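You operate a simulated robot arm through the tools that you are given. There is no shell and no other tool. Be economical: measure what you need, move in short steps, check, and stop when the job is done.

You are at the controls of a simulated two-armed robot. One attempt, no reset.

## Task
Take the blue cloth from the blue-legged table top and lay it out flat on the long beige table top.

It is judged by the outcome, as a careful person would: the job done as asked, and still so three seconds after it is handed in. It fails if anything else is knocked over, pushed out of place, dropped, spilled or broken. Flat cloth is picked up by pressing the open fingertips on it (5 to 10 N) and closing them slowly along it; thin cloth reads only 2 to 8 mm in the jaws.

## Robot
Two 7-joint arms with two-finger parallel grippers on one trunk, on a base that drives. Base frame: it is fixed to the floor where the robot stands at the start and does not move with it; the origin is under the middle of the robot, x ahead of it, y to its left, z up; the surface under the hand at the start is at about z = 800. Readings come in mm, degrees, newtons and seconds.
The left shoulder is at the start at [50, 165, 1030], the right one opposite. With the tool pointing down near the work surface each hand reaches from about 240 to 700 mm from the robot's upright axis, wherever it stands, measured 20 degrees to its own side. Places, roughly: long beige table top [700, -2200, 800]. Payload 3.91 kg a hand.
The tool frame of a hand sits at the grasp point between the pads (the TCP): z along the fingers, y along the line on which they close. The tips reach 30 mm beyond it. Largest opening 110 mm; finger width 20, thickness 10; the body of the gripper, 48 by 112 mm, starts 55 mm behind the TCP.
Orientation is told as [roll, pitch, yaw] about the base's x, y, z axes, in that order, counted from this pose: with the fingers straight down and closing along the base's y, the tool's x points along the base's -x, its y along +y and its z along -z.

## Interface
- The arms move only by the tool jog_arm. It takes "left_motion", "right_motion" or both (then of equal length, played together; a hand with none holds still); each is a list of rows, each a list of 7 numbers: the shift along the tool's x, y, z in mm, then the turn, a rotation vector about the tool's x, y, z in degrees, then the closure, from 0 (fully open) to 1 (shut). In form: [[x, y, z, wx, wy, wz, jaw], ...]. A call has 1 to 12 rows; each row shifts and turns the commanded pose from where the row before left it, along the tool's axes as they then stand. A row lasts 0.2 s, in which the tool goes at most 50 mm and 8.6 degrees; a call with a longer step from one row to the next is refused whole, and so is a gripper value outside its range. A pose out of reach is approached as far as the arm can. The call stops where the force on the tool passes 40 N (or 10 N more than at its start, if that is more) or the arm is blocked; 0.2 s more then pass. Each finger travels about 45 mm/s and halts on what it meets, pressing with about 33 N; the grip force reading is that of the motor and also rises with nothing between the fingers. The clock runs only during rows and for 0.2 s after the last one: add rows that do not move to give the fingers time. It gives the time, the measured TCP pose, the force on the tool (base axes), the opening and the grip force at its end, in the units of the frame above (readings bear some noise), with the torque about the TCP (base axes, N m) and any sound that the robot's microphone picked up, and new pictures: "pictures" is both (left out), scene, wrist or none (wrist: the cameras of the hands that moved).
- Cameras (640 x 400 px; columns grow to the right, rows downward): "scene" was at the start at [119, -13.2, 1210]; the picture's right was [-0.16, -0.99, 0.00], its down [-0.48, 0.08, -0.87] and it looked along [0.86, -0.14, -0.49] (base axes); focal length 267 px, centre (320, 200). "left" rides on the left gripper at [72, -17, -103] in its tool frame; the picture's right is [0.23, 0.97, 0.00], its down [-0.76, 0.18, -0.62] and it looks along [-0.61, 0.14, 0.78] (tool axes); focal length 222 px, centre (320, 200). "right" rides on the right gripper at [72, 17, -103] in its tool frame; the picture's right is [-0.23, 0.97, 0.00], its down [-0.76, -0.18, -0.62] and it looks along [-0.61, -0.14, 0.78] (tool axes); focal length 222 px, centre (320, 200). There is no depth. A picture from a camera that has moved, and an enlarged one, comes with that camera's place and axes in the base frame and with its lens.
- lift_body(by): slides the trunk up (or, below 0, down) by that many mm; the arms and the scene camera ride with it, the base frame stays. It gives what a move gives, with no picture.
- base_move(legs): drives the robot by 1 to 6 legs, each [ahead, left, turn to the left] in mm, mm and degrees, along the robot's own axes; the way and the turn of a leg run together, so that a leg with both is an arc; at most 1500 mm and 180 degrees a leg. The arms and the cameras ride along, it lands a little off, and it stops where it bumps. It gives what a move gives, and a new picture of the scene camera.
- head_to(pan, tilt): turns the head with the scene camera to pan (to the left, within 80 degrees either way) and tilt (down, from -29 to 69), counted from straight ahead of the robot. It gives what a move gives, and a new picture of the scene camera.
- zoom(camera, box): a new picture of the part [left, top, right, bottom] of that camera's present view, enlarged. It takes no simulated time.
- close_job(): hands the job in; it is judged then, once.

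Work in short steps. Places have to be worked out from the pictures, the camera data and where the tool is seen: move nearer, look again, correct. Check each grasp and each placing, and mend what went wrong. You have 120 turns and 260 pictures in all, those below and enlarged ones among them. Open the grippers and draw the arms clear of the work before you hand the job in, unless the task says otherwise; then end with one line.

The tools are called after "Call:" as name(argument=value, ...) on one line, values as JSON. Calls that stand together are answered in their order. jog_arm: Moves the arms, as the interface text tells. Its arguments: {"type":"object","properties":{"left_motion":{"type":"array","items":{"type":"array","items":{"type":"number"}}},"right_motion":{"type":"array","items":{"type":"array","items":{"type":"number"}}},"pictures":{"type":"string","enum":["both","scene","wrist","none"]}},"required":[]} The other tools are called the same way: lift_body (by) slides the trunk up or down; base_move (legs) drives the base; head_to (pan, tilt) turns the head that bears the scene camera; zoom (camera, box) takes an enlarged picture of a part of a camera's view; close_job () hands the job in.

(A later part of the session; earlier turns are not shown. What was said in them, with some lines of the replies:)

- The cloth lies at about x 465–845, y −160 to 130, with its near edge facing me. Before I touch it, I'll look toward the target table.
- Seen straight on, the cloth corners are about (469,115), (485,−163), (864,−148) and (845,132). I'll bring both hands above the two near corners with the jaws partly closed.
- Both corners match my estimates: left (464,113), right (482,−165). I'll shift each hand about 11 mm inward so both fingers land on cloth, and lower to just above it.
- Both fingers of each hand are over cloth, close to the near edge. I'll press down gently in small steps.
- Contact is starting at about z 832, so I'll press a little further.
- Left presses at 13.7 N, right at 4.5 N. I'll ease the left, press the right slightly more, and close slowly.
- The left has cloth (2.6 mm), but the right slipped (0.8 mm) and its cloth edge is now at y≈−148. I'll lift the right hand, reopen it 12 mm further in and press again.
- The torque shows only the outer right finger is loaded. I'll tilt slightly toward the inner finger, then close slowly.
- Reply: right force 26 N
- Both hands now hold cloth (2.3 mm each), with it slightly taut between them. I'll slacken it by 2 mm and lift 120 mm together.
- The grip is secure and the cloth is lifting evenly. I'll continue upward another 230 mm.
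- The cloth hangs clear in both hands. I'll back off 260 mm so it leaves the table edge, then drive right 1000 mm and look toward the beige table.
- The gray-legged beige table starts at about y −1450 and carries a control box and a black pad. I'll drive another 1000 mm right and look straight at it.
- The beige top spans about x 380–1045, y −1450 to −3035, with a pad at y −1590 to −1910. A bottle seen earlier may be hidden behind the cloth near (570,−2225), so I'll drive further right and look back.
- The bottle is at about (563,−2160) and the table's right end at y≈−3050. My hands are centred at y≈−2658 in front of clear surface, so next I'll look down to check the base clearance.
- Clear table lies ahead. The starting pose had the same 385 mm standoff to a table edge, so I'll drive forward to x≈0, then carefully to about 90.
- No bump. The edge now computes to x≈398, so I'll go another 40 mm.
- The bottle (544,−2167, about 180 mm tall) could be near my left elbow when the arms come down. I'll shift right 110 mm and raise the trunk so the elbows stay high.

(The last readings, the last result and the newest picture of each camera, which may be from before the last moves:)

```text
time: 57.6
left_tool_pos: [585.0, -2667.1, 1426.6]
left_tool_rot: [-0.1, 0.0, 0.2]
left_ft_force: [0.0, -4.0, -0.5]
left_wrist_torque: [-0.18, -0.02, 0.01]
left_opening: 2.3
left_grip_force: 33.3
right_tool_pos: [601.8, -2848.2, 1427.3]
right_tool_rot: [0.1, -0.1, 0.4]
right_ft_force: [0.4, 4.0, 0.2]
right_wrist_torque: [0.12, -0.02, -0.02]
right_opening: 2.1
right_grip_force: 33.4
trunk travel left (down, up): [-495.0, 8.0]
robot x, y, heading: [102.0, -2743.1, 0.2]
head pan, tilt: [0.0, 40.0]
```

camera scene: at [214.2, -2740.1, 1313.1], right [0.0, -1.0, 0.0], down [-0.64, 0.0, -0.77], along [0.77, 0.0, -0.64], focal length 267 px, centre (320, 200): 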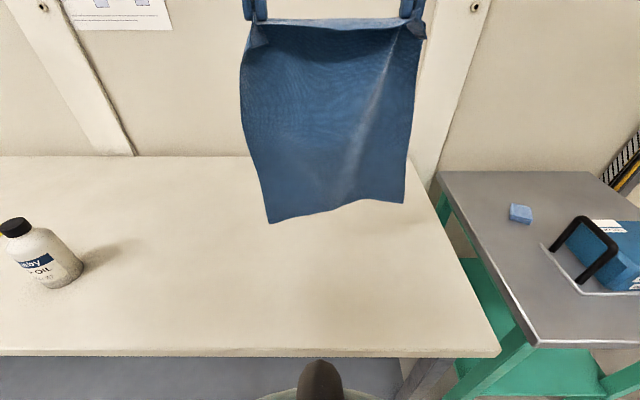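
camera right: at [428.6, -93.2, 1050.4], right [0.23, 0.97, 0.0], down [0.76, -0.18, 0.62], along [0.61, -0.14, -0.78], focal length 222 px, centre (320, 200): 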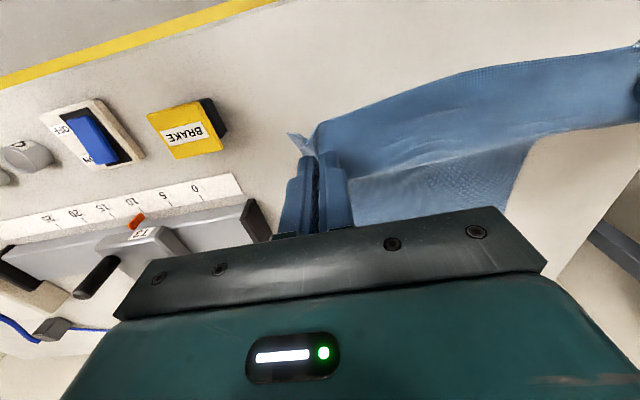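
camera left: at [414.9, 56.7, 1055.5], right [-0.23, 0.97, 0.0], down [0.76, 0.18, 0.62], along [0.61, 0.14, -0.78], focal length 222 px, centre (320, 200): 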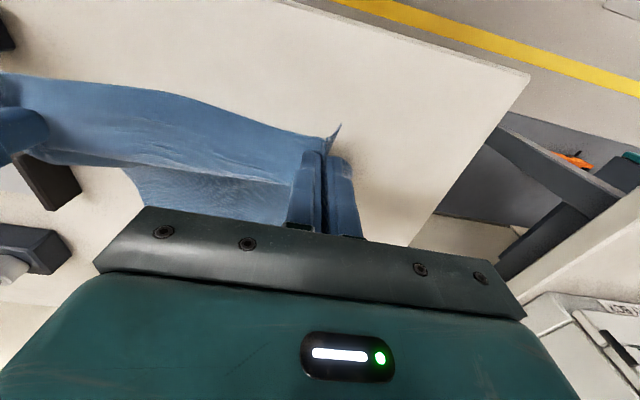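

I'll extend both hands forward to x≈790 and down to z≈1227, levelling them on the same x line.

Call:
jog_arm(left_motion=[[-34, 0, 33, 0, 0, 0, 1], [-34, 0, 33, 0, 0, 0, 1], [-34, 0, 33, 0, 0, 0, 1], [-34, 0, 33, 0, 0, 0, 1], [-34, 0, 33, 0, 0, 0, 1], [-35, 0, 33, 0, 0, 0, 1], [0, 0, 0, 0, 0, 0, 1]], right_motion=[[-31, 0, 33, 0, 0, 0, 1], [-31, 0, 33, 0, 0, 0, 1], [-32, 0, 33, 0, 0, 0, 1], [-32, 0, 33, 0, 0, 0, 1], [-32, 0, 33, 0, 0, 0, 1], [-32, 0, 33, 0, 0, 0, 1], [0, 0, 0, 0, 0, 0, 1]], pictures="scene")

```text
time: 59.2
left_tool_pos: [720.3, -2651.4, 1224.0]
left_tool_rot: [-0.6, 0.0, -0.4]
left_ft_force: [-2.6, -30.6, 9.0]
left_wrist_torque: [-1.03, 0.12, -0.11]
left_opening: 2.6
left_grip_force: 33.1
left hand out of reach, approached as far as the arm can: row 4, 5, 6
right_tool_pos: [712.6, -2836.5, 1273.5]
right_tool_rot: [0.5, 0.1, 0.9]
right_ft_force: [3.4, 30.6, -9.2]
right_wrist_torque: [0.96, -0.14, -0.12]
right_opening: 2.6
right_grip_force: 33.1
right hand out of reach, approached as far as the arm can: row 4, 5, 6
trunk travel left (down, up): [-495.0, 8.0]
robot x, y, heading: [100.5, -2741.6, 0.6]
head pan, tilt: [0.0, 40.0]
camera scene: at [213.6, -2739.7, 1438.2], right [0.0, -1.0, 0.0], down [-0.64, 0.0, -0.77], along [0.77, 0.0, -0.64], focal length 267 px, centre (320, 200)
```

scene: 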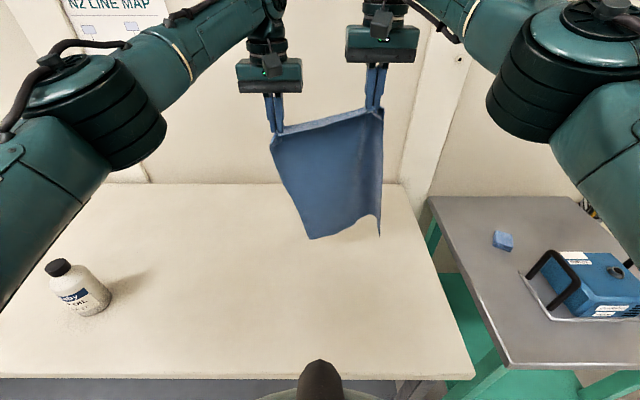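

The arms hit their reach limit at about 620 mm ahead, and the cloth is over-tensioned at 30 N. I'll pull back and re-level the hands in small steps.

Call:
jog_arm(left_motion=[[25, -3, 0, 0, 0, 0, 1], [0, 0, 0, 0, 0, 0, 1]], right_motion=[[20, 3, 20, 0, 0, 0, 1], [0, 0, 0, 0, 0, 0, 1]], pictures="none")

```text
time: 59.8
left_tool_pos: [696.2, -2652.1, 1221.1]
left_tool_rot: [-0.2, 0.1, 0.1]
left_ft_force: [-1.0, -19.6, 3.2]
left_wrist_torque: [-0.65, 0.04, -0.07]
left_opening: 2.6
left_grip_force: 33.1
right_tool_pos: [693.3, -2837.8, 1255.2]
right_tool_rot: [0.1, -0.1, 0.4]
right_ft_force: [1.0, 19.6, -4.4]
right_wrist_torque: [0.61, 0.0, -0.1]
right_opening: 2.1
right_grip_force: 32.9
trunk travel left (down, up): [-495.0, 8.0]
robot x, y, heading: [98.3, -2744.3, 0.1]
head pan, tilt: [0.0, 40.0]
```

Commands start from the measured pose. I'll level the right hand and bring the hands 4 mm closer.

Call:
jog_arm(left_motion=[[2, -2, 0, 0, 0, 0, 1], [0, 0, 0, 0, 0, 0, 1]], right_motion=[[0, 2, 34, 0, 0, 0, 1], [0, 0, 0, 0, 0, 0, 1]], pictures="scene")

```text
time: 60.4
left_tool_pos: [693.3, -2652.7, 1224.3]
left_tool_rot: [-0.1, 0.1, 0.1]
left_ft_force: [-0.6, -12.0, -0.2]
left_wrist_torque: [-0.39, 0.04, -0.06]
left_opening: 2.3
left_grip_force: 33.3
right_tool_pos: [692.4, -2836.4, 1222.5]
right_tool_rot: [0.1, -0.2, 0.4]
right_ft_force: [0.7, 11.6, -0.5]
right_wrist_torque: [0.38, 0.0, -0.03]
right_opening: 2.2
right_grip_force: 32.8
trunk travel left (down, up): [-495.0, 8.0]
robot x, y, heading: [100.2, -2744.1, 0.4]
head pan, tilt: [0.0, 40.0]
camera scene: at [213.7, -2739.4, 1438.2], right [0.0, -1.0, 0.0], down [-0.64, 0.0, -0.77], along [0.77, 0.0, -0.64], focal length 267 px, centre (320, 200)
```

scene: 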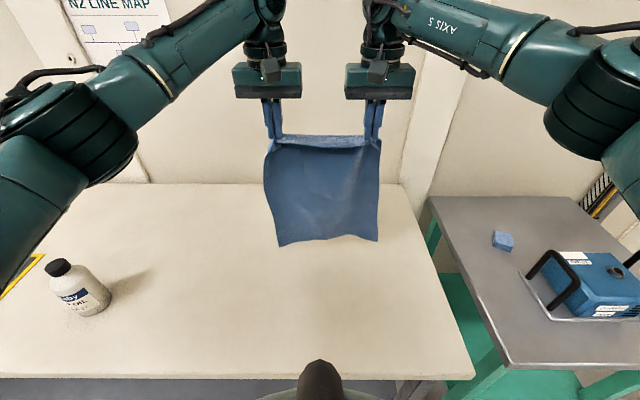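

Hands are level at x≈693 and the elbows are high, clear of the bottle. To gain reach I'll tilt the fingers forward about 35° while holding the TCPs still.

Call:
jog_arm(left_motion=[[0, -1, 0, 0, -7, 0, 1], [0, 0, 0, 0, -7, 0, 1], [0, 0, 0, 0, -7, 0, 1], [0, 0, 0, 0, -7, 0, 1], [0, 0, 0, 0, -7, 0, 1], [0, 0, 0, 0, 0, 0, 1]], right_motion=[[0, 1, 0, 0, -7, 0, 1], [0, 0, 0, 0, -7, 0, 1], [0, 0, 0, 0, -7, 0, 1], [0, 0, 0, 0, -7, 0, 1], [0, 0, 0, 0, -7, 0, 1], [0, 0, 0, 0, 0, 0, 1]], pictures="scene")

```text
time: 61.8
left_tool_pos: [694.3, -2652.6, 1224.9]
left_tool_rot: [-0.1, -35.2, 0.1]
left_ft_force: [-0.3, -7.1, -0.6]
left_wrist_torque: [-0.2, 0.06, -0.15]
left_opening: 2.2
left_grip_force: 33.1
right_tool_pos: [692.6, -2836.4, 1220.4]
right_tool_rot: [0.1, -35.1, 0.3]
right_ft_force: [0.3, 6.9, 1.0]
right_wrist_torque: [0.19, -0.05, 0.11]
right_opening: 1.8
right_grip_force: 32.8
trunk travel left (down, up): [-495.0, 8.0]
robot x, y, heading: [102.9, -2746.6, 0.6]
head pan, tilt: [0.0, 40.0]
camera scene: at [214.3, -2739.7, 1438.1], right [0.0, -1.0, 0.0], down [-0.64, 0.0, -0.77], along [0.77, 0.0, -0.64], focal length 267 px, centre (320, 200)
```

scene: 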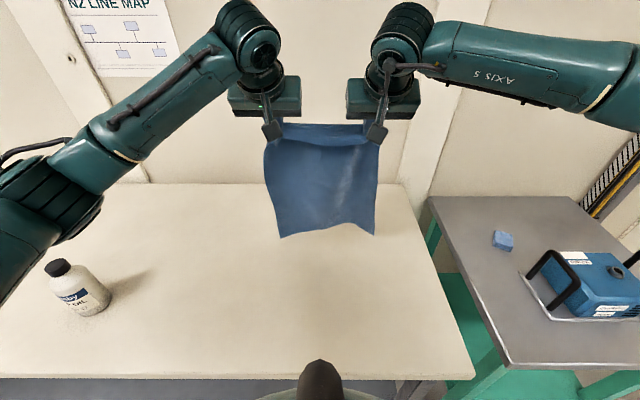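

The tilt held fine. Now I'll extend 110 mm along base +x.

Call:
jog_arm(left_motion=[[-22.5, 0, 15.8, 0, 0, 0, 1], [-22.5, 0, 15.8, 0, 0, 0, 1], [-22.5, 0, 15.8, 0, 0, 0, 1], [-22.5, 0, 15.8, 0, 0, 0, 1], [0, 0, 0, 0, 0, 0, 1]], right_motion=[[-22.5, 0, 15.8, 0, 0, 0, 1], [-22.5, 0, 15.8, 0, 0, 0, 1], [-22.5, 0, 15.8, 0, 0, 0, 1], [-22.5, 0, 15.8, 0, 0, 0, 1], [0, 0, 0, 0, 0, 0, 1]], pictures="scene")

```text
time: 63.0
left_tool_pos: [805.4, -2652.9, 1222.7]
left_tool_rot: [0.0, -35.0, 0.0]
left_ft_force: [-0.1, -7.7, 0.3]
left_wrist_torque: [-0.21, 0.0, -0.2]
left_opening: 2.5
left_grip_force: 33.3
right_tool_pos: [802.4, -2835.1, 1219.8]
right_tool_rot: [0.1, -35.0, 0.5]
right_ft_force: [-0.3, 7.6, 0.2]
right_wrist_torque: [0.23, -0.04, 0.12]
right_opening: 2.3
right_grip_force: 32.6
trunk travel left (down, up): [-495.0, 8.0]
robot x, y, heading: [99.6, -2742.5, 0.3]
head pan, tilt: [0.0, 40.0]
camera scene: at [213.6, -2739.7, 1438.2], right [0.0, -1.0, 0.0], down [-0.64, 0.0, -0.77], along [0.77, 0.0, -0.64], focal length 267 px, centre (320, 200)
```

scene: 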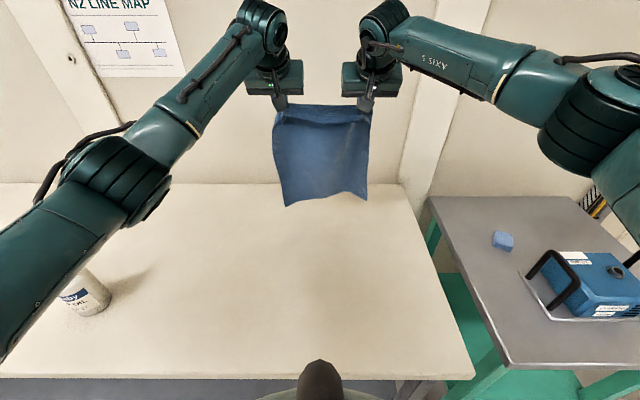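

Hands are at x≈804. I'll lower 60 mm to bring the free edge close to the table.

Call:
jog_arm(left_motion=[[17.2, 0, 24.6, 0, 0, 0, 1], [17.2, 0, 24.6, 0, 0, 0, 1], [0, 0, 0, 0, 0, 0, 1]], right_motion=[[17.2, 0, 24.6, 0, 0, 0, 1], [17.2, 0, 24.6, 0, 0, 0, 1], [0, 0, 0, 0, 0, 0, 1]], pictures="both")

```text
time: 63.8
left_tool_pos: [804.8, -2650.8, 1165.7]
left_tool_rot: [-0.1, -35.1, 0.2]
left_ft_force: [-0.3, -8.2, -0.7]
left_wrist_torque: [-0.2, 0.02, -0.2]
left_opening: 2.2
left_grip_force: 32.7
right_tool_pos: [803.3, -2836.9, 1159.7]
right_tool_rot: [0.1, -35.0, 0.3]
right_ft_force: [0.6, 8.3, 0.6]
right_wrist_torque: [0.24, 0.02, 0.13]
right_opening: 2.3
right_grip_force: 32.7
trunk travel left (down, up): [-495.0, 8.0]
robot x, y, heading: [100.6, -2745.2, 0.3]
head pan, tilt: [0.0, 40.0]
camera scene: at [213.9, -2739.6, 1438.2], right [0.0, -1.0, 0.0], down [-0.64, 0.0, -0.77], along [0.77, 0.0, -0.64], focal length 267 px, centre (320, 200)
camera right: at [683.7, -2821.7, 1202.2], right [0.18, 0.98, 0.13], down [0.27, -0.18, 0.95], along [0.95, -0.13, -0.29], focal length 222 px, centre (320, 200)
camera left: at [685.6, -2668.9, 1208.7], right [-0.19, 0.97, -0.13], down [0.27, 0.18, 0.95], along [0.95, 0.14, -0.29], focal length 222 px, centre (320, 200)
```

scene: 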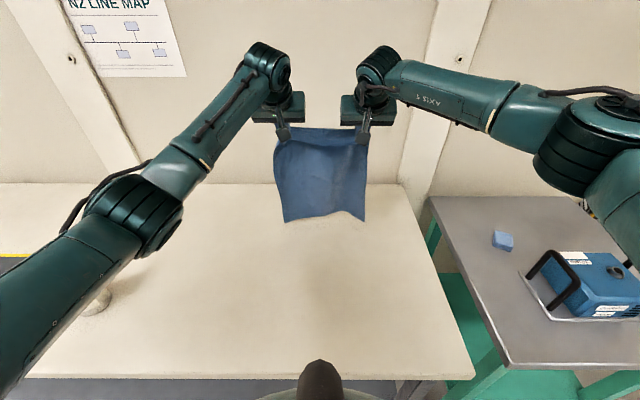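
right: 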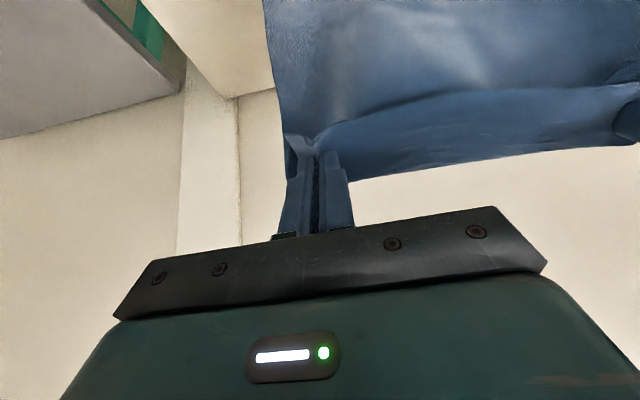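
left: 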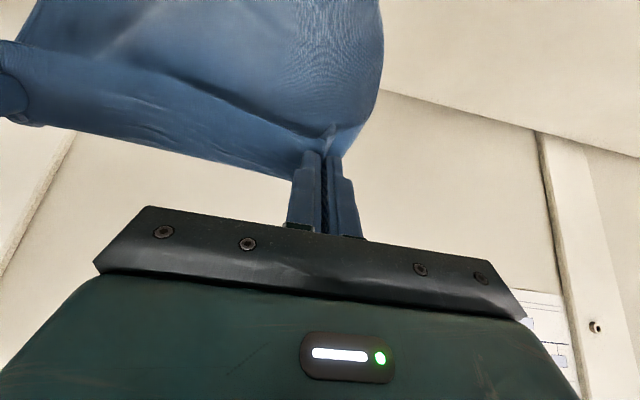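

The elbow is at about z 1100, so it's clear of the bottle. The free edge looks nearly down; I'll lower 30 mm more and zoom in to check for contact.

Call:
jog_arm(left_motion=[[17.2, 0, 24.6, 0, 0, 0, 1], [2, 0, 3, 0, 0, 0, 1]], right_motion=[[17.2, 0, 24.6, 0, 0, 0, 1], [0, 0, 0, 0, 0, 0, 1]], pictures="none")

Call:
zoom(camera="scene", box=[220, 100, 440, 260])

```text
time: 64.4
left_tool_pos: [805.1, -2652.6, 1131.3]
left_tool_rot: [-0.1, -35.0, 0.3]
left_ft_force: [-0.4, -8.5, -0.3]
left_wrist_torque: [-0.18, 0.03, -0.14]
left_opening: 2.4
left_grip_force: 32.9
right_tool_pos: [802.7, -2837.1, 1131.7]
right_tool_rot: [0.2, -35.1, 0.4]
right_ft_force: [0.0, 8.7, 0.1]
right_wrist_torque: [0.23, 0.0, 0.13]
right_opening: 2.2
right_grip_force: 33.1
trunk travel left (down, up): [-495.0, 8.0]
robot x, y, heading: [99.6, -2740.5, 0.2]
head pan, tilt: [0.0, 40.0]
```

```text
2.50 times, centred on (330, 180) of scene
camera zoom: at [213.6, -2739.7, 1438.2], right [0.0, -1.0, 0.0], down [-0.64, 0.0, -0.77], along [0.77, 0.0, -0.64], focal length 667 px, centre (295, 250)
```

zoom: 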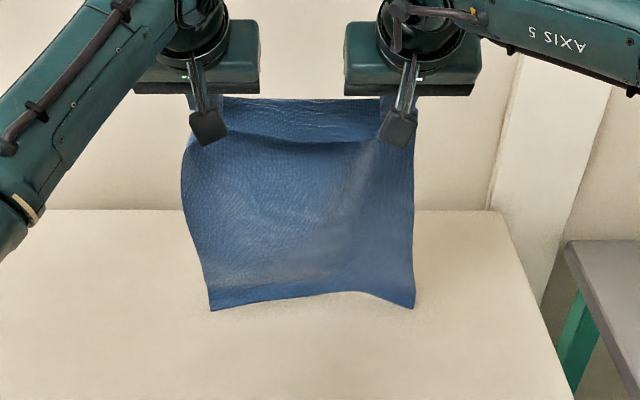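

The free edge has touched at x≈855. I'll lay the cloth back toward me, moving the hands back and down together about 100 mm.

Call:
jog_arm(left_motion=[[34.8, 0, 6.1, 0, 0, 0, 1], [34.8, 0, 6.1, 0, 0, 0, 1], [34.8, 0, 6.1, 0, 0, 0, 1], [34.8, 0, 6.1, 0, 0, 0, 1], [0, 0, 0, 0, 0, 0, 1]], right_motion=[[34.8, 0, 6.1, 0, 0, 0, 1], [34.8, 0, 6.1, 0, 0, 0, 1], [34.8, 0, 6.1, 0, 0, 0, 1], [34.8, 0, 6.1, 0, 0, 0, 1], [0, 0, 0, 0, 0, 0, 1]], pictures="scene")

```text
time: 65.6
left_tool_pos: [702.4, -2653.5, 1028.8]
left_tool_rot: [0.0, -35.0, 0.3]
left_ft_force: [0.0, -7.4, 0.6]
left_wrist_torque: [-0.17, -0.02, -0.09]
left_opening: 2.2
left_grip_force: 33.0
right_tool_pos: [703.3, -2837.0, 1029.1]
right_tool_rot: [0.1, -35.0, 0.3]
right_ft_force: [0.2, 7.3, -1.0]
right_wrist_torque: [0.16, -0.04, 0.09]
right_opening: 2.4
right_grip_force: 32.5
trunk travel left (down, up): [-495.0, 8.0]
robot x, y, heading: [99.4, -2740.1, 0.2]
head pan, tilt: [0.0, 40.0]
camera scene: at [214.4, -2739.6, 1438.1], right [0.0, -1.0, 0.0], down [-0.64, 0.0, -0.77], along [0.77, 0.0, -0.64], focal length 267 px, centre (320, 200)
```

scene: 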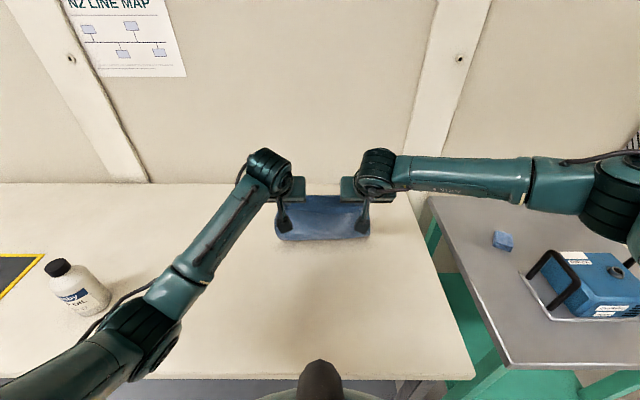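

The left elbow is hanging low toward the table. Rotating the fingers back to vertical should push the wrist forward and raise the elbow, so I'll do that while moving back slightly.

Call:
jog_arm(left_motion=[[4, 0, 0, 0, 7, 0, 1], [0, 0, 0, 0, 7, 0, 1], [0, 0, 0, 0, 7, 0, 1], [0, 0, 0, 0, 7, 0, 1], [0, 0, 0, 0, 7, 0, 1], [0, 0, 0, 0, 0, 0, 1]], right_motion=[[4, 0, 0, 0, 7, 0, 1], [0, 0, 0, 0, 7, 0, 1], [0, 0, 0, 0, 7, 0, 1], [0, 0, 0, 0, 7, 0, 1], [0, 0, 0, 0, 7, 0, 1], [0, 0, 0, 0, 0, 0, 1]], pictures="scene")

```text
time: 67.0
left_tool_pos: [701.6, -2653.6, 1028.7]
left_tool_rot: [-0.1, 0.1, 0.2]
left_ft_force: [0.8, -4.7, -0.1]
left_wrist_torque: [-0.19, 0.02, -0.01]
left_opening: 2.1
left_grip_force: 32.9
right_tool_pos: [698.4, -2836.9, 1027.4]
right_tool_rot: [0.1, 0.2, 0.4]
right_ft_force: [-0.5, 5.6, -1.0]
right_wrist_torque: [0.16, 0.01, -0.02]
right_opening: 2.6
right_grip_force: 32.8
trunk travel left (down, up): [-495.0, 8.0]
robot x, y, heading: [98.2, -2740.4, 0.4]
head pan, tilt: [0.0, 40.0]
camera scene: at [213.9, -2739.8, 1438.1], right [0.0, -1.0, 0.0], down [-0.64, 0.0, -0.77], along [0.77, 0.0, -0.64], focal length 267 px, centre (320, 200)
```

scene: 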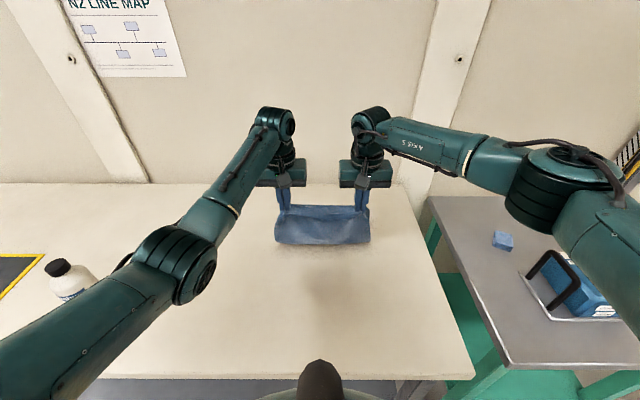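

The elbow is up again and the cloth drapes from the hands down to the table. I'll continue 100 mm back and 100 mm down.

Call:
jog_arm(left_motion=[[26, 0, 25, 0, 0, 0, 1], [25, 0, 25, 0, 0, 0, 1], [25, 0, 25, 0, 0, 0, 1], [25, 0, 25, 0, 0, 0, 1], [0, 0, 0, 0, 0, 0, 1]], right_motion=[[23, 0, 25, 0, 0, 0, 1], [25, 0, 25, 0, 0, 0, 1], [25, 0, 25, 0, 0, 0, 1], [25, 0, 25, 0, 0, 0, 1], [0, 0, 0, 0, 0, 0, 1]], pictures="both")

```text
time: 68.2
left_tool_pos: [600.0, -2652.8, 930.0]
left_tool_rot: [-0.2, 0.0, 0.1]
left_ft_force: [0.4, -9.5, 0.2]
left_wrist_torque: [-0.3, 0.01, 0.01]
left_opening: 2.1
left_grip_force: 33.0
right_tool_pos: [602.2, -2837.5, 929.6]
right_tool_rot: [0.1, -0.1, 0.4]
right_ft_force: [0.2, 8.9, -0.2]
right_wrist_torque: [0.28, -0.01, -0.07]
right_opening: 2.3
right_grip_force: 32.7
trunk travel left (down, up): [-495.0, 8.0]
robot x, y, heading: [101.9, -2743.2, 0.4]
head pan, tilt: [0.0, 40.0]
camera scene: at [214.4, -2739.6, 1438.1], right [0.0, -1.0, 0.0], down [-0.64, 0.0, -0.77], along [0.77, 0.0, -0.64], focal length 267 px, centre (320, 200)
camera right: at [527.9, -2822.6, 1032.0], right [0.22, 0.98, 0.0], down [0.76, -0.17, 0.62], along [0.61, -0.13, -0.78], focal length 222 px, centre (320, 200)
camera left: at [527.0, -2669.4, 1033.2], right [-0.23, 0.97, 0.0], down [0.76, 0.18, 0.62], along [0.61, 0.14, -0.78], focal length 222 px, centre (320, 200)
```

scene: 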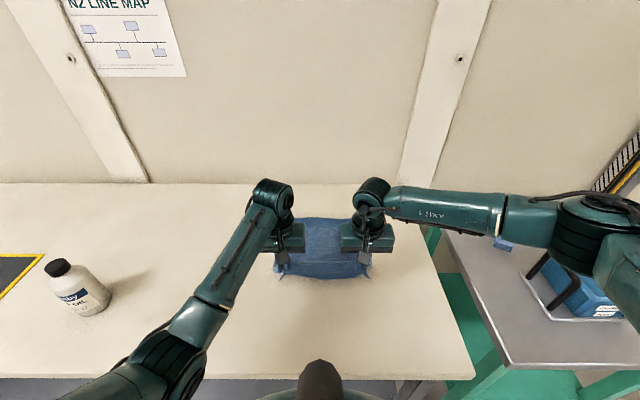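
right: 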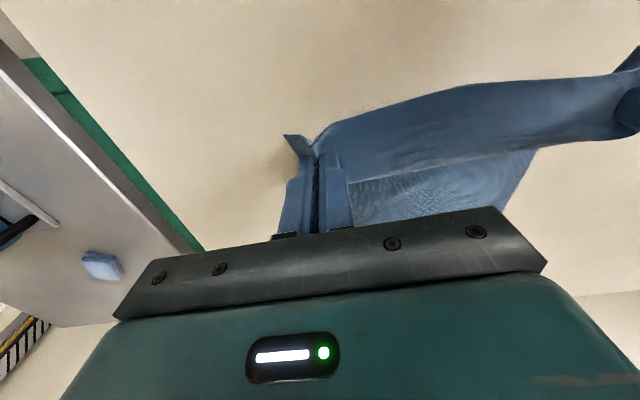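
left: 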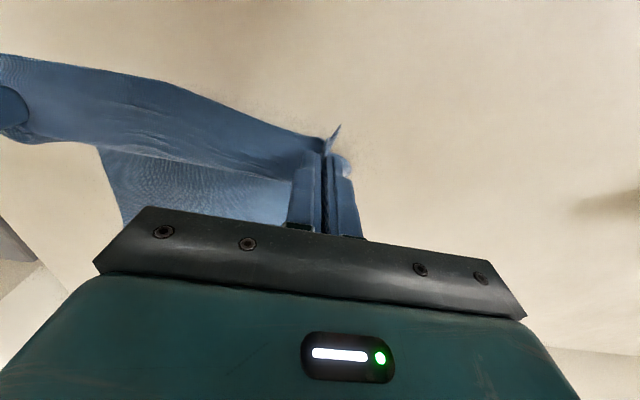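

The far edge lies at x≈885 and the cloth is coming down well, with the elbows clear. I'll go another 45 mm back and 70 mm down.

Call:
jog_arm(left_motion=[[15, 0, 23, 0, 0, 0, 1], [15, 0, 23, 0, 0, 0, 1], [15, 0, 24, 0, 0, 0, 1], [0, 0, 0, 0, 0, 0, 1]], right_motion=[[16, 0, 23, 0, 0, 0, 1], [16, 0, 23, 0, 0, 0, 1], [15, 0, 24, 0, 0, 0, 1], [0, 0, 0, 0, 0, 0, 1]], pictures="both")

```text
time: 69.2
left_tool_pos: [557.0, -2653.7, 856.7]
left_tool_rot: [-0.1, 0.0, 0.2]
left_ft_force: [0.4, -10.2, 0.1]
left_wrist_torque: [-0.32, 0.03, -0.02]
left_opening: 2.7
left_grip_force: 33.5
right_tool_pos: [554.1, -2838.2, 859.3]
right_tool_rot: [0.2, 0.0, 0.6]
right_ft_force: [-0.1, 9.9, -0.1]
right_wrist_torque: [0.26, -0.01, -0.05]
right_opening: 2.3
right_grip_force: 33.2
trunk travel left (down, up): [-495.0, 8.0]
robot x, y, heading: [97.8, -2740.4, 0.4]
head pan, tilt: [0.0, 40.0]
camera scene: at [214.2, -2739.7, 1438.1], right [0.0, -1.0, 0.0], down [-0.64, 0.0, -0.77], along [0.77, 0.0, -0.64], focal length 267 px, centre (320, 200)
camera right: at [481.2, -2823.9, 962.9], right [0.22, 0.98, 0.0], down [0.76, -0.17, 0.62], along [0.61, -0.13, -0.78], focal length 222 px, centre (320, 200)
camera left: at [484.5, -2670.6, 961.9], right [-0.23, 0.97, 0.0], down [0.76, 0.18, 0.62], along [0.61, 0.14, -0.78], focal length 222 px, centre (320, 200)
```

scene: 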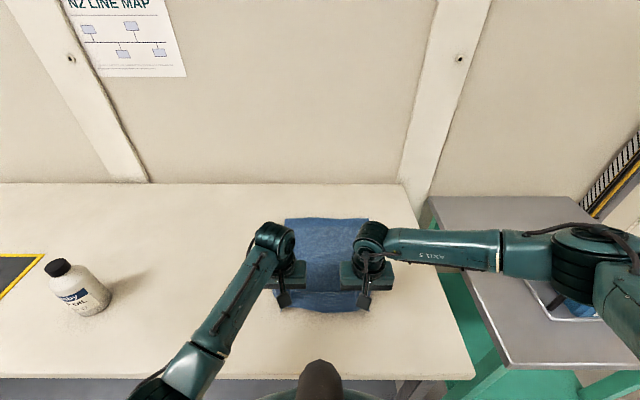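
right: 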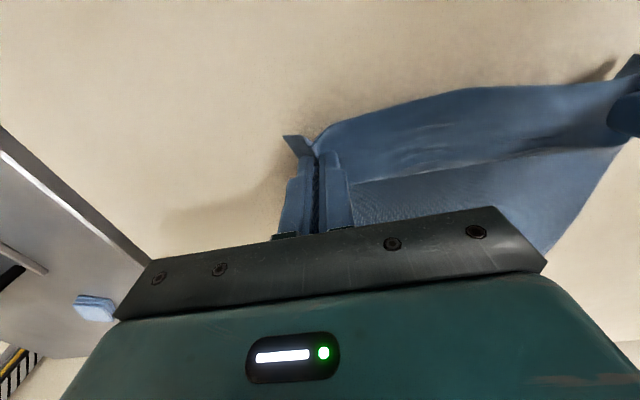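
left: 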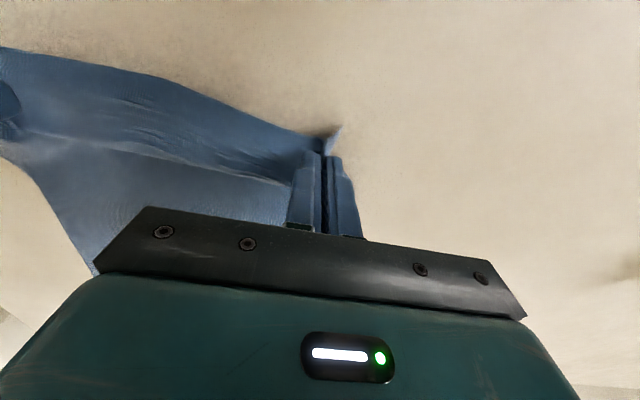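

Fingertips are about 27 mm above the table. I'll finish lowering to z≈833 while drawing back 25 mm.

Call:
jog_arm(left_motion=[[12, 0, 11, 0, 0, 0, 1], [13, 0, 11, 0, 0, 0, 1], [6, 0, 0, 0, 0, 0, 1], [0, 0, 0, 0, 0, 0, 1]], right_motion=[[11, 0, 12, 0, 0, 0, 1], [11, 0, 13, 0, 0, 0, 1], [6, 0, 0, 0, 0, 0, 1], [0, 0, 0, 0, 0, 0, 1]], pictures="both")

```text
time: 70.2
left_tool_pos: [526.0, -2654.6, 837.3]
left_tool_rot: [0.1, 0.0, 0.1]
left_ft_force: [-0.3, -9.4, 0.1]
left_wrist_torque: [-0.29, 0.04, -0.04]
left_opening: 2.3
left_grip_force: 33.3
right_tool_pos: [526.1, -2838.5, 833.4]
right_tool_rot: [0.1, 0.0, 0.4]
right_ft_force: [-0.2, 9.2, 0.6]
right_wrist_torque: [0.29, -0.01, -0.04]
right_opening: 2.4
right_grip_force: 33.1
trunk travel left (down, up): [-495.0, 8.0]
robot x, y, heading: [100.6, -2737.9, 0.2]
head pan, tilt: [0.0, 40.0]
camera scene: at [214.2, -2739.7, 1438.1], right [0.0, -1.0, 0.0], down [-0.64, 0.0, -0.77], along [0.77, 0.0, -0.64], focal length 267 px, centre (320, 200)
camera right: at [453.6, -2823.2, 936.6], right [0.22, 0.98, 0.0], down [0.76, -0.17, 0.62], along [0.61, -0.14, -0.78], focal length 222 px, centre (320, 200)
camera left: at [452.7, -2670.3, 940.2], right [-0.23, 0.97, 0.0], down [0.76, 0.18, 0.62], along [0.61, 0.14, -0.78], focal length 222 px, centre (320, 200)
```

scene: 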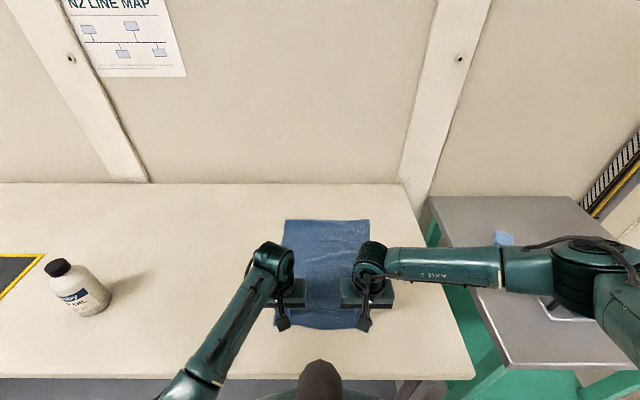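
right: 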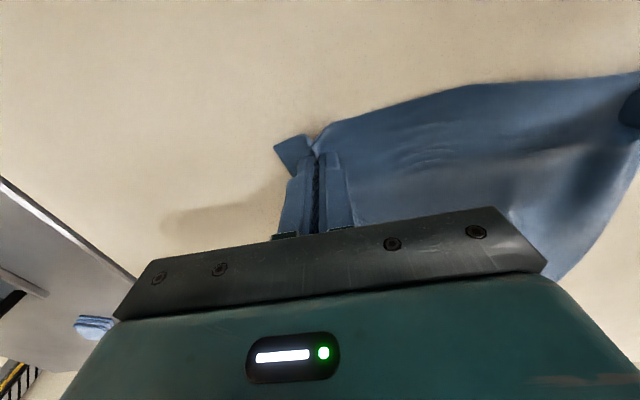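
left: 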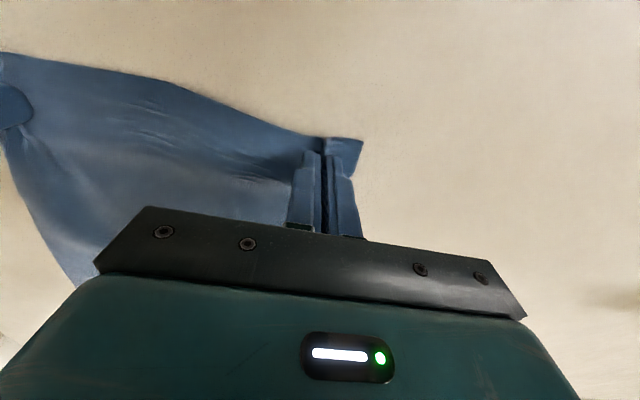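

The cloth is nearly flat. I'll draw back 12 mm more to take out slack and set the fingertips lightly on the table.

Call:
jog_arm(left_motion=[[6, 0, 3, 0, 0, 0, 1], [6, 0, 2, 0, 0, 0, 1], [0, 0, 0, 0, 0, 0, 1]], right_motion=[[6, 0, 0, 0, 0, 0, 1], [6, 0, 1, 0, 0, 0, 1], [0, 0, 0, 0, 0, 0, 1]], pictures="scene")

```text
time: 71.0
left_tool_pos: [513.8, -2653.8, 831.8]
left_tool_rot: [-0.1, -0.1, 0.3]
left_ft_force: [0.7, -7.8, 3.9]
left_wrist_torque: [-0.22, 0.01, 0.03]
left_opening: 2.3
left_grip_force: 33.1
right_tool_pos: [513.9, -2838.5, 831.9]
right_tool_rot: [0.1, -0.1, 0.4]
right_ft_force: [-0.2, 6.8, -0.8]
right_wrist_torque: [0.22, -0.01, -0.06]
right_opening: 2.2
right_grip_force: 33.1
trunk travel left (down, up): [-495.0, 8.0]
robot x, y, heading: [100.6, -2746.0, 0.3]
head pan, tilt: [0.0, 40.0]
camera scene: at [213.9, -2739.7, 1438.2], right [0.0, -1.0, 0.0], down [-0.64, 0.0, -0.77], along [0.77, 0.0, -0.64], focal length 267 px, centre (320, 200)
```

scene: 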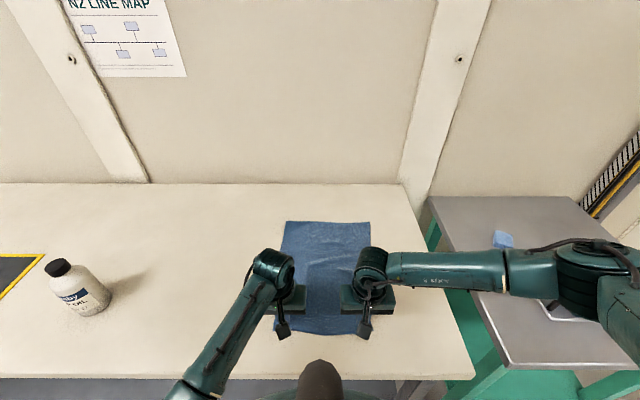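

Tips are touching. I'll press the right slightly and open both jaws slowly to 40 mm so the fingers spread the pinched ridges flat.

Call:
jog_arm(left_motion=[[0, 0, 0, 0, 0, 0, 1], [0, 0, 0, 0, 0, 0, 0.97], [0, 0, 0, 0, 0, 0, 0.93], [0, 0, 0, 0, 0, 0, 0.88], [0, 0, 0, 0, 0, 0, 0.83], [0, 0, 0, 0, 0, 0, 0.78], [0, 0, 0, 0, 0, 0, 0.73], [0, 0, 0, 0, 0, 0, 0.68], [0, 0, 0, 0, 0, 0, 0.64]], right_motion=[[0, 0, 1, 0, 0, 0, 1], [0, 0, 0, 0, 0, 0, 0.97], [0, 0, 0, 0, 0, 0, 0.93], [0, 0, 0, 0, 0, 0, 0.88], [0, 0, 0, 0, 0, 0, 0.83], [0, 0, 0, 0, 0, 0, 0.78], [0, 0, 0, 0, 0, 0, 0.73], [0, 0, 0, 0, 0, 0, 0.68], [0, 0, 0, 0, 0, 0, 0.64]], pictures="wrist")

```text
time: 73.0
left_tool_pos: [512.4, -2655.0, 832.9]
left_tool_rot: [-0.1, -0.1, 0.1]
left_ft_force: [-1.6, -1.1, 6.2]
left_wrist_torque: [0.02, 0.03, 0.0]
left_opening: 37.0
left_grip_force: 0.1
right_tool_pos: [513.8, -2837.6, 831.3]
right_tool_rot: [0.2, 0.0, 0.6]
right_ft_force: [0.5, 0.6, 2.8]
right_wrist_torque: [-0.07, 0.0, -0.02]
right_opening: 39.3
right_grip_force: 0.0
trunk travel left (down, up): [-495.0, 8.0]
robot x, y, heading: [99.4, -2742.2, 0.4]
head pan, tilt: [0.0, 40.0]
camera right: at [441.0, -2822.7, 934.7], right [0.22, 0.98, 0.0], down [0.76, -0.17, 0.62], along [0.61, -0.14, -0.78], focal length 222 px, centre (320, 200)
camera left: at [439.8, -2671.4, 935.0], right [-0.23, 0.97, 0.0], down [0.76, 0.18, 0.62], along [0.61, 0.14, -0.78], focal length 222 px, centre (320, 200)
```

right: 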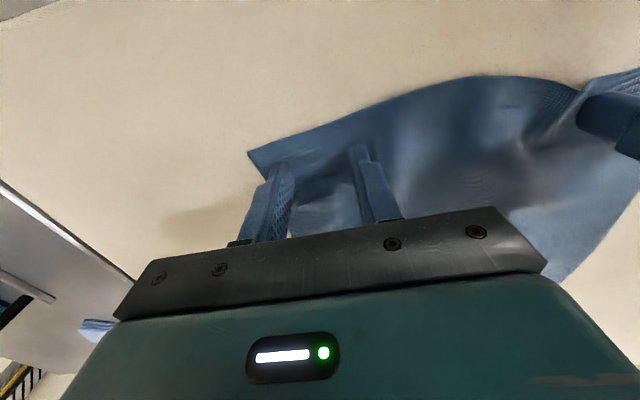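
left: 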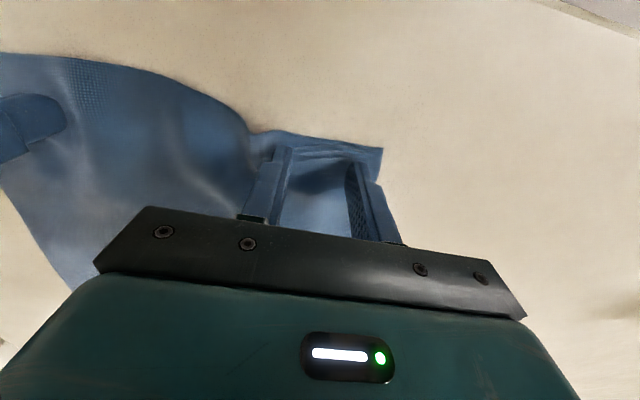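

Opening pushed slack into the middle. I'll keep pressing and drag both hands 16 mm outward to take it out.

Call:
jog_arm(left_motion=[[0, 0, 0.8, 0, 0, 0, 0.64], [0, 4, 0, 0, 0, 0, 0.64], [0, 4, 0, 0, 0, 0, 0.64], [0, 4, 0, 0, 0, 0, 0.64], [0, 4, 0, 0, 0, 0, 0.64], [0, 0, 0, 0, 0, 0, 0.64]], right_motion=[[0, 0, 0.8, 0, 0, 0, 0.64], [0, -4, 0, 0, 0, 0, 0.64], [0, -4, 0, 0, 0, 0, 0.64], [0, -4, 0, 0, 0, 0, 0.64], [0, -4, 0, 0, 0, 0, 0.64], [0, 0, 0, 0, 0, 0, 0.64]], pictures="wrist")

```text
time: 74.4
left_tool_pos: [512.4, -2638.8, 831.3]
left_tool_rot: [-0.1, -0.1, 0.1]
left_ft_force: [0.2, -9.5, 13.5]
left_wrist_torque: [-0.13, 0.07, 0.03]
left_opening: 36.9
left_grip_force: 0.1
right_tool_pos: [513.7, -2851.7, 829.7]
right_tool_rot: [0.2, -0.1, 0.4]
right_ft_force: [0.2, 8.6, 9.9]
right_wrist_torque: [-0.02, 0.0, 0.02]
right_opening: 36.3
right_grip_force: 0.0
trunk travel left (down, up): [-495.0, 8.0]
robot x, y, heading: [96.8, -2741.9, 0.5]
head pan, tilt: [0.0, 40.0]
camera right: at [440.9, -2837.9, 934.5], right [0.22, 0.98, 0.0], down [0.76, -0.17, 0.62], along [0.61, -0.13, -0.78], focal length 222 px, centre (320, 200)
camera left: at [439.0, -2655.7, 934.9], right [-0.23, 0.97, 0.0], down [0.76, 0.18, 0.62], along [0.61, 0.14, -0.78], focal length 222 px, centre (320, 200)
```

right: 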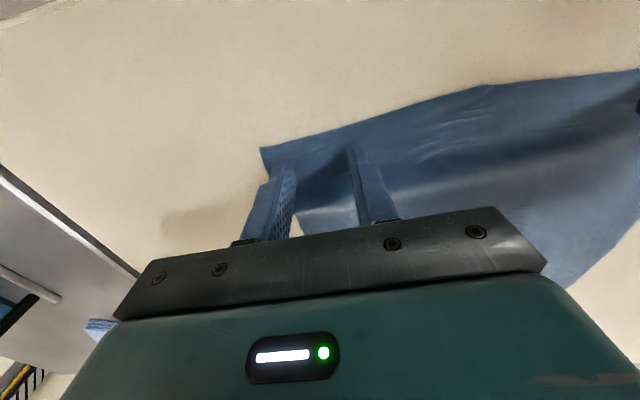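
left: 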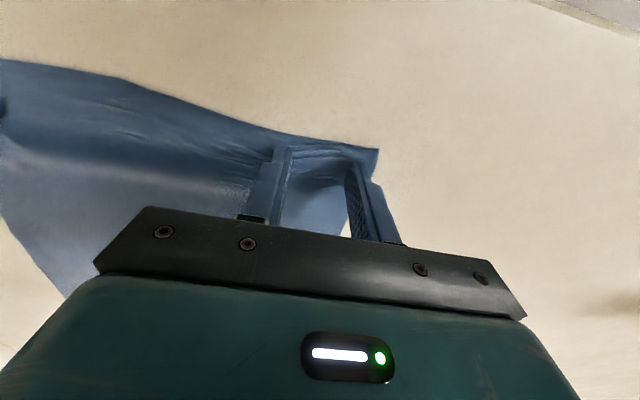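

The near edge is now flat and just taut, so I'll lift both hands straight up.

Call:
jog_arm(left_motion=[[0, -1, 0, 0, 0, 0, 0.64], [0, 0, -4, 0, 0, 0, 0.64], [0, 0, -15, 0, 0, 0, 0.64], [0, 0, -40, 0, 0, 0, 0.64], [0, 0, -40, 0, 0, 0, 0.64]], right_motion=[[0, 1, 0, 0, 0, 0, 0.64], [0, 0, -4, 0, 0, 0, 0.64], [0, 0, -15, 0, 0, 0, 0.64], [0, 0, -40, 0, 0, 0, 0.64], [0, 0, -40, 0, 0, 0, 0.64]], pictures="both")

```text
time: 75.6
left_tool_pos: [513.0, -2637.2, 929.5]
left_tool_rot: [0.0, 0.2, 0.2]
left_ft_force: [0.1, -0.4, 0.9]
left_wrist_torque: [0.01, 0.0, -0.04]
left_opening: 39.3
left_grip_force: 0.0
right_tool_pos: [514.5, -2851.4, 930.4]
right_tool_rot: [-0.1, 0.2, 0.5]
right_ft_force: [-0.6, -0.9, 0.7]
right_wrist_torque: [-0.03, -0.04, 0.0]
right_opening: 39.3
right_grip_force: 0.1
trunk travel left (down, up): [-495.0, 8.0]
robot x, y, heading: [101.9, -2746.0, 0.3]
head pan, tilt: [0.0, 40.0]
camera scene: at [214.5, -2738.4, 1437.9], right [0.01, -1.0, 0.0], down [-0.64, 0.0, -0.77], along [0.77, 0.0, -0.64], focal length 267 px, centre (320, 200)
camera right: at [441.6, -2835.4, 1033.6], right [0.22, 0.98, 0.0], down [0.76, -0.17, 0.62], along [0.61, -0.14, -0.78], focal length 222 px, centre (320, 200)
camera left: at [440.4, -2654.7, 1033.2], right [-0.23, 0.97, 0.0], down [0.76, 0.18, 0.62], along [0.6, 0.14, -0.78], focal length 222 px, centre (320, 200)
```

scene: 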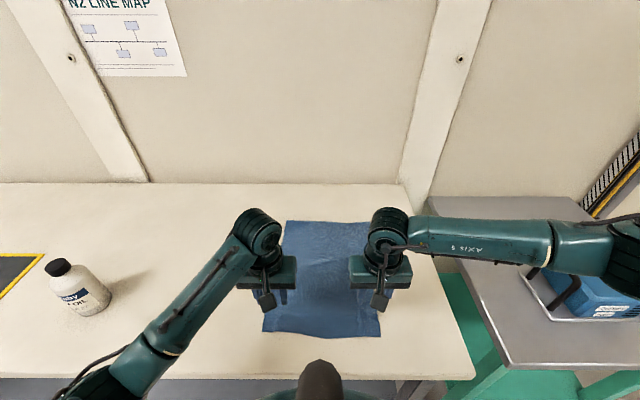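
right: 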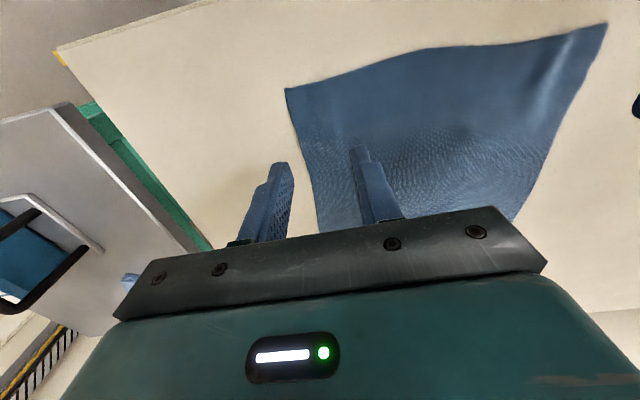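
left: 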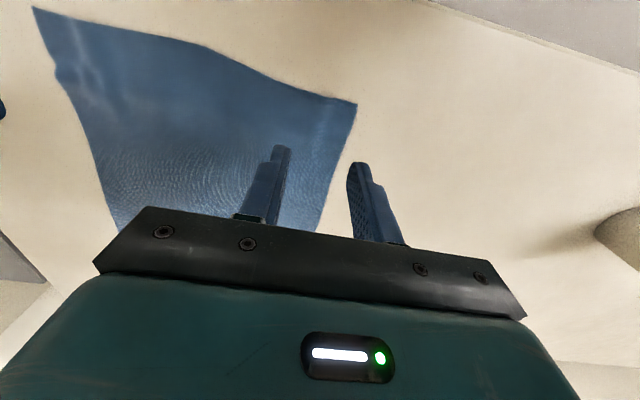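

The cloth lies flat. I'll raise the hands well clear and drive back for an unobstructed look.

Call:
jog_arm(left_motion=[[0, 0, -45, 0, 0, 0, 0.5], [0, 0, -45, 0, 0, 0, 0.4], [0, 0, -45, 0, 0, 0, 0.3], [0, 0, -45, 0, 0, 0, 0.2], [0, 0, -45, 0, 0, 0, 0]], right_motion=[[0, 0, -45, 0, 0, 0, 0.5], [0, 0, -45, 0, 0, 0, 0.4], [0, 0, -45, 0, 0, 0, 0.3], [0, 0, -45, 0, 0, 0, 0.2], [0, 0, -45, 0, 0, 0, 0]], pictures="none")

Call:
base_move(legs=[[-300, 0, 0]])

Call:
zoom(camera="scene", box=[220, 80, 440, 220])

```text
time: 76.8
left_tool_pos: [510.4, -2640.4, 1154.7]
left_tool_rot: [0.0, 0.0, 0.2]
left_ft_force: [-0.2, 0.4, -0.4]
left_wrist_torque: [0.0, 0.03, 0.01]
left_opening: 110.0
left_grip_force: 0.1
right_tool_pos: [513.0, -2852.5, 1153.8]
right_tool_rot: [0.1, 0.1, 0.3]
right_ft_force: [-0.5, 1.0, -0.1]
right_wrist_torque: [0.0, 0.01, -0.02]
right_opening: 110.1
right_grip_force: 0.0
trunk travel left (down, up): [-495.0, 8.0]
robot x, y, heading: [98.9, -2740.9, 0.0]
head pan, tilt: [0.0, 40.0]
```

```text
time: 78.8
left_tool_pos: [218.9, -2640.3, 1155.6]
left_tool_rot: [-0.1, 0.0, 0.2]
left_ft_force: [0.3, -0.2, 0.0]
left_wrist_torque: [-0.01, -0.03, 0.02]
left_opening: 110.1
left_grip_force: 0.0
right_tool_pos: [222.4, -2853.4, 1153.1]
right_tool_rot: [0.2, 0.0, 0.5]
right_ft_force: [0.2, 0.7, -0.4]
right_wrist_torque: [0.04, -0.03, 0.01]
right_opening: 109.8
right_grip_force: 0.0
trunk travel left (down, up): [-495.0, 8.0]
robot x, y, heading: [-193.5, -2743.8, 0.0]
head pan, tilt: [0.0, 40.0]
camera scene: at [-79.5, -2741.1, 1438.2], right [0.01, -1.0, 0.0], down [-0.64, 0.0, -0.77], along [0.77, 0.0, -0.64], focal length 267 px, centre (320, 200)
```

scene: 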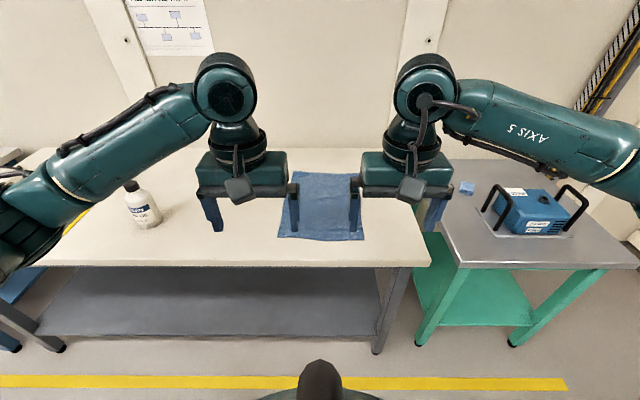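

```text
2.86 times, centred on (330, 150) of scene
camera zoom: at [-79.5, -2741.1, 1438.2], right [0.01, -1.0, 0.0], down [-0.64, 0.0, -0.77], along [0.77, 0.0, -0.64], focal length 763 px, centre (291, 343)
```

zoom: 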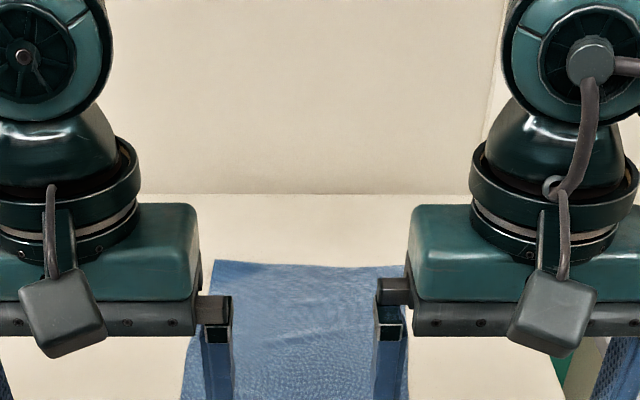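

I'll move the hands apart so I can see the whole cloth.

Call:
jog_arm(left_motion=[[0, 40, 0, 0, 0, 0, 0], [0, 40, 0, 0, 0, 0, 0], [0, 40, 0, 0, 0, 0, 0]], right_motion=[[0, -40, 0, 0, 0, 0, 0], [0, -40, 0, 0, 0, 0, 0], [0, -40, 0, 0, 0, 0, 0]], pictures="none")

Call:
zoom(camera="scene", box=[240, 150, 400, 250])

```text
time: 79.6
left_tool_pos: [217.9, -2521.4, 1154.2]
left_tool_rot: [-0.1, 0.0, 0.1]
left_ft_force: [0.3, 0.7, -0.2]
left_wrist_torque: [0.0, 0.01, -0.01]
left_opening: 110.3
left_grip_force: 0.0
right_tool_pos: [223.2, -2972.4, 1153.5]
right_tool_rot: [0.1, -0.1, 0.6]
right_ft_force: [0.5, 0.2, -0.2]
right_wrist_torque: [0.0, -0.04, 0.0]
right_opening: 110.0
right_grip_force: 0.0
trunk travel left (down, up): [-495.0, 8.0]
robot x, y, heading: [-194.7, -2742.8, 0.5]
head pan, tilt: [0.0, 40.0]
```

```text
4.00 times, centred on (320, 200) of scene
camera zoom: at [-79.6, -2741.1, 1438.2], right [0.01, -1.0, 0.0], down [-0.64, 0.0, -0.77], along [0.77, 0.0, -0.64], focal length 1068 px, centre (320, 200)
```

zoom: 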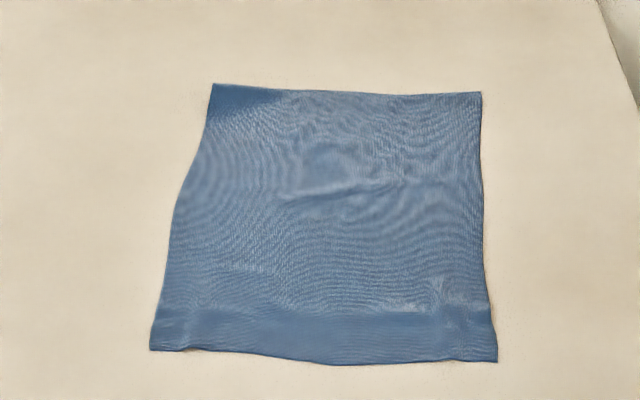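

The cloth measures about 380 × 280 mm on the table, which is its full size. All four corners are out and it is well inside the edges. The bottle, pad and other items are untouched, and both arms are clear with the grippers open.

Call:
close_job()

```text
The job is handed in.
```

The blue cloth is laid out flat on the long beige table at full size, about 380 × 280 mm, with one faint wrinkle near the middle; nothing else was disturbed.
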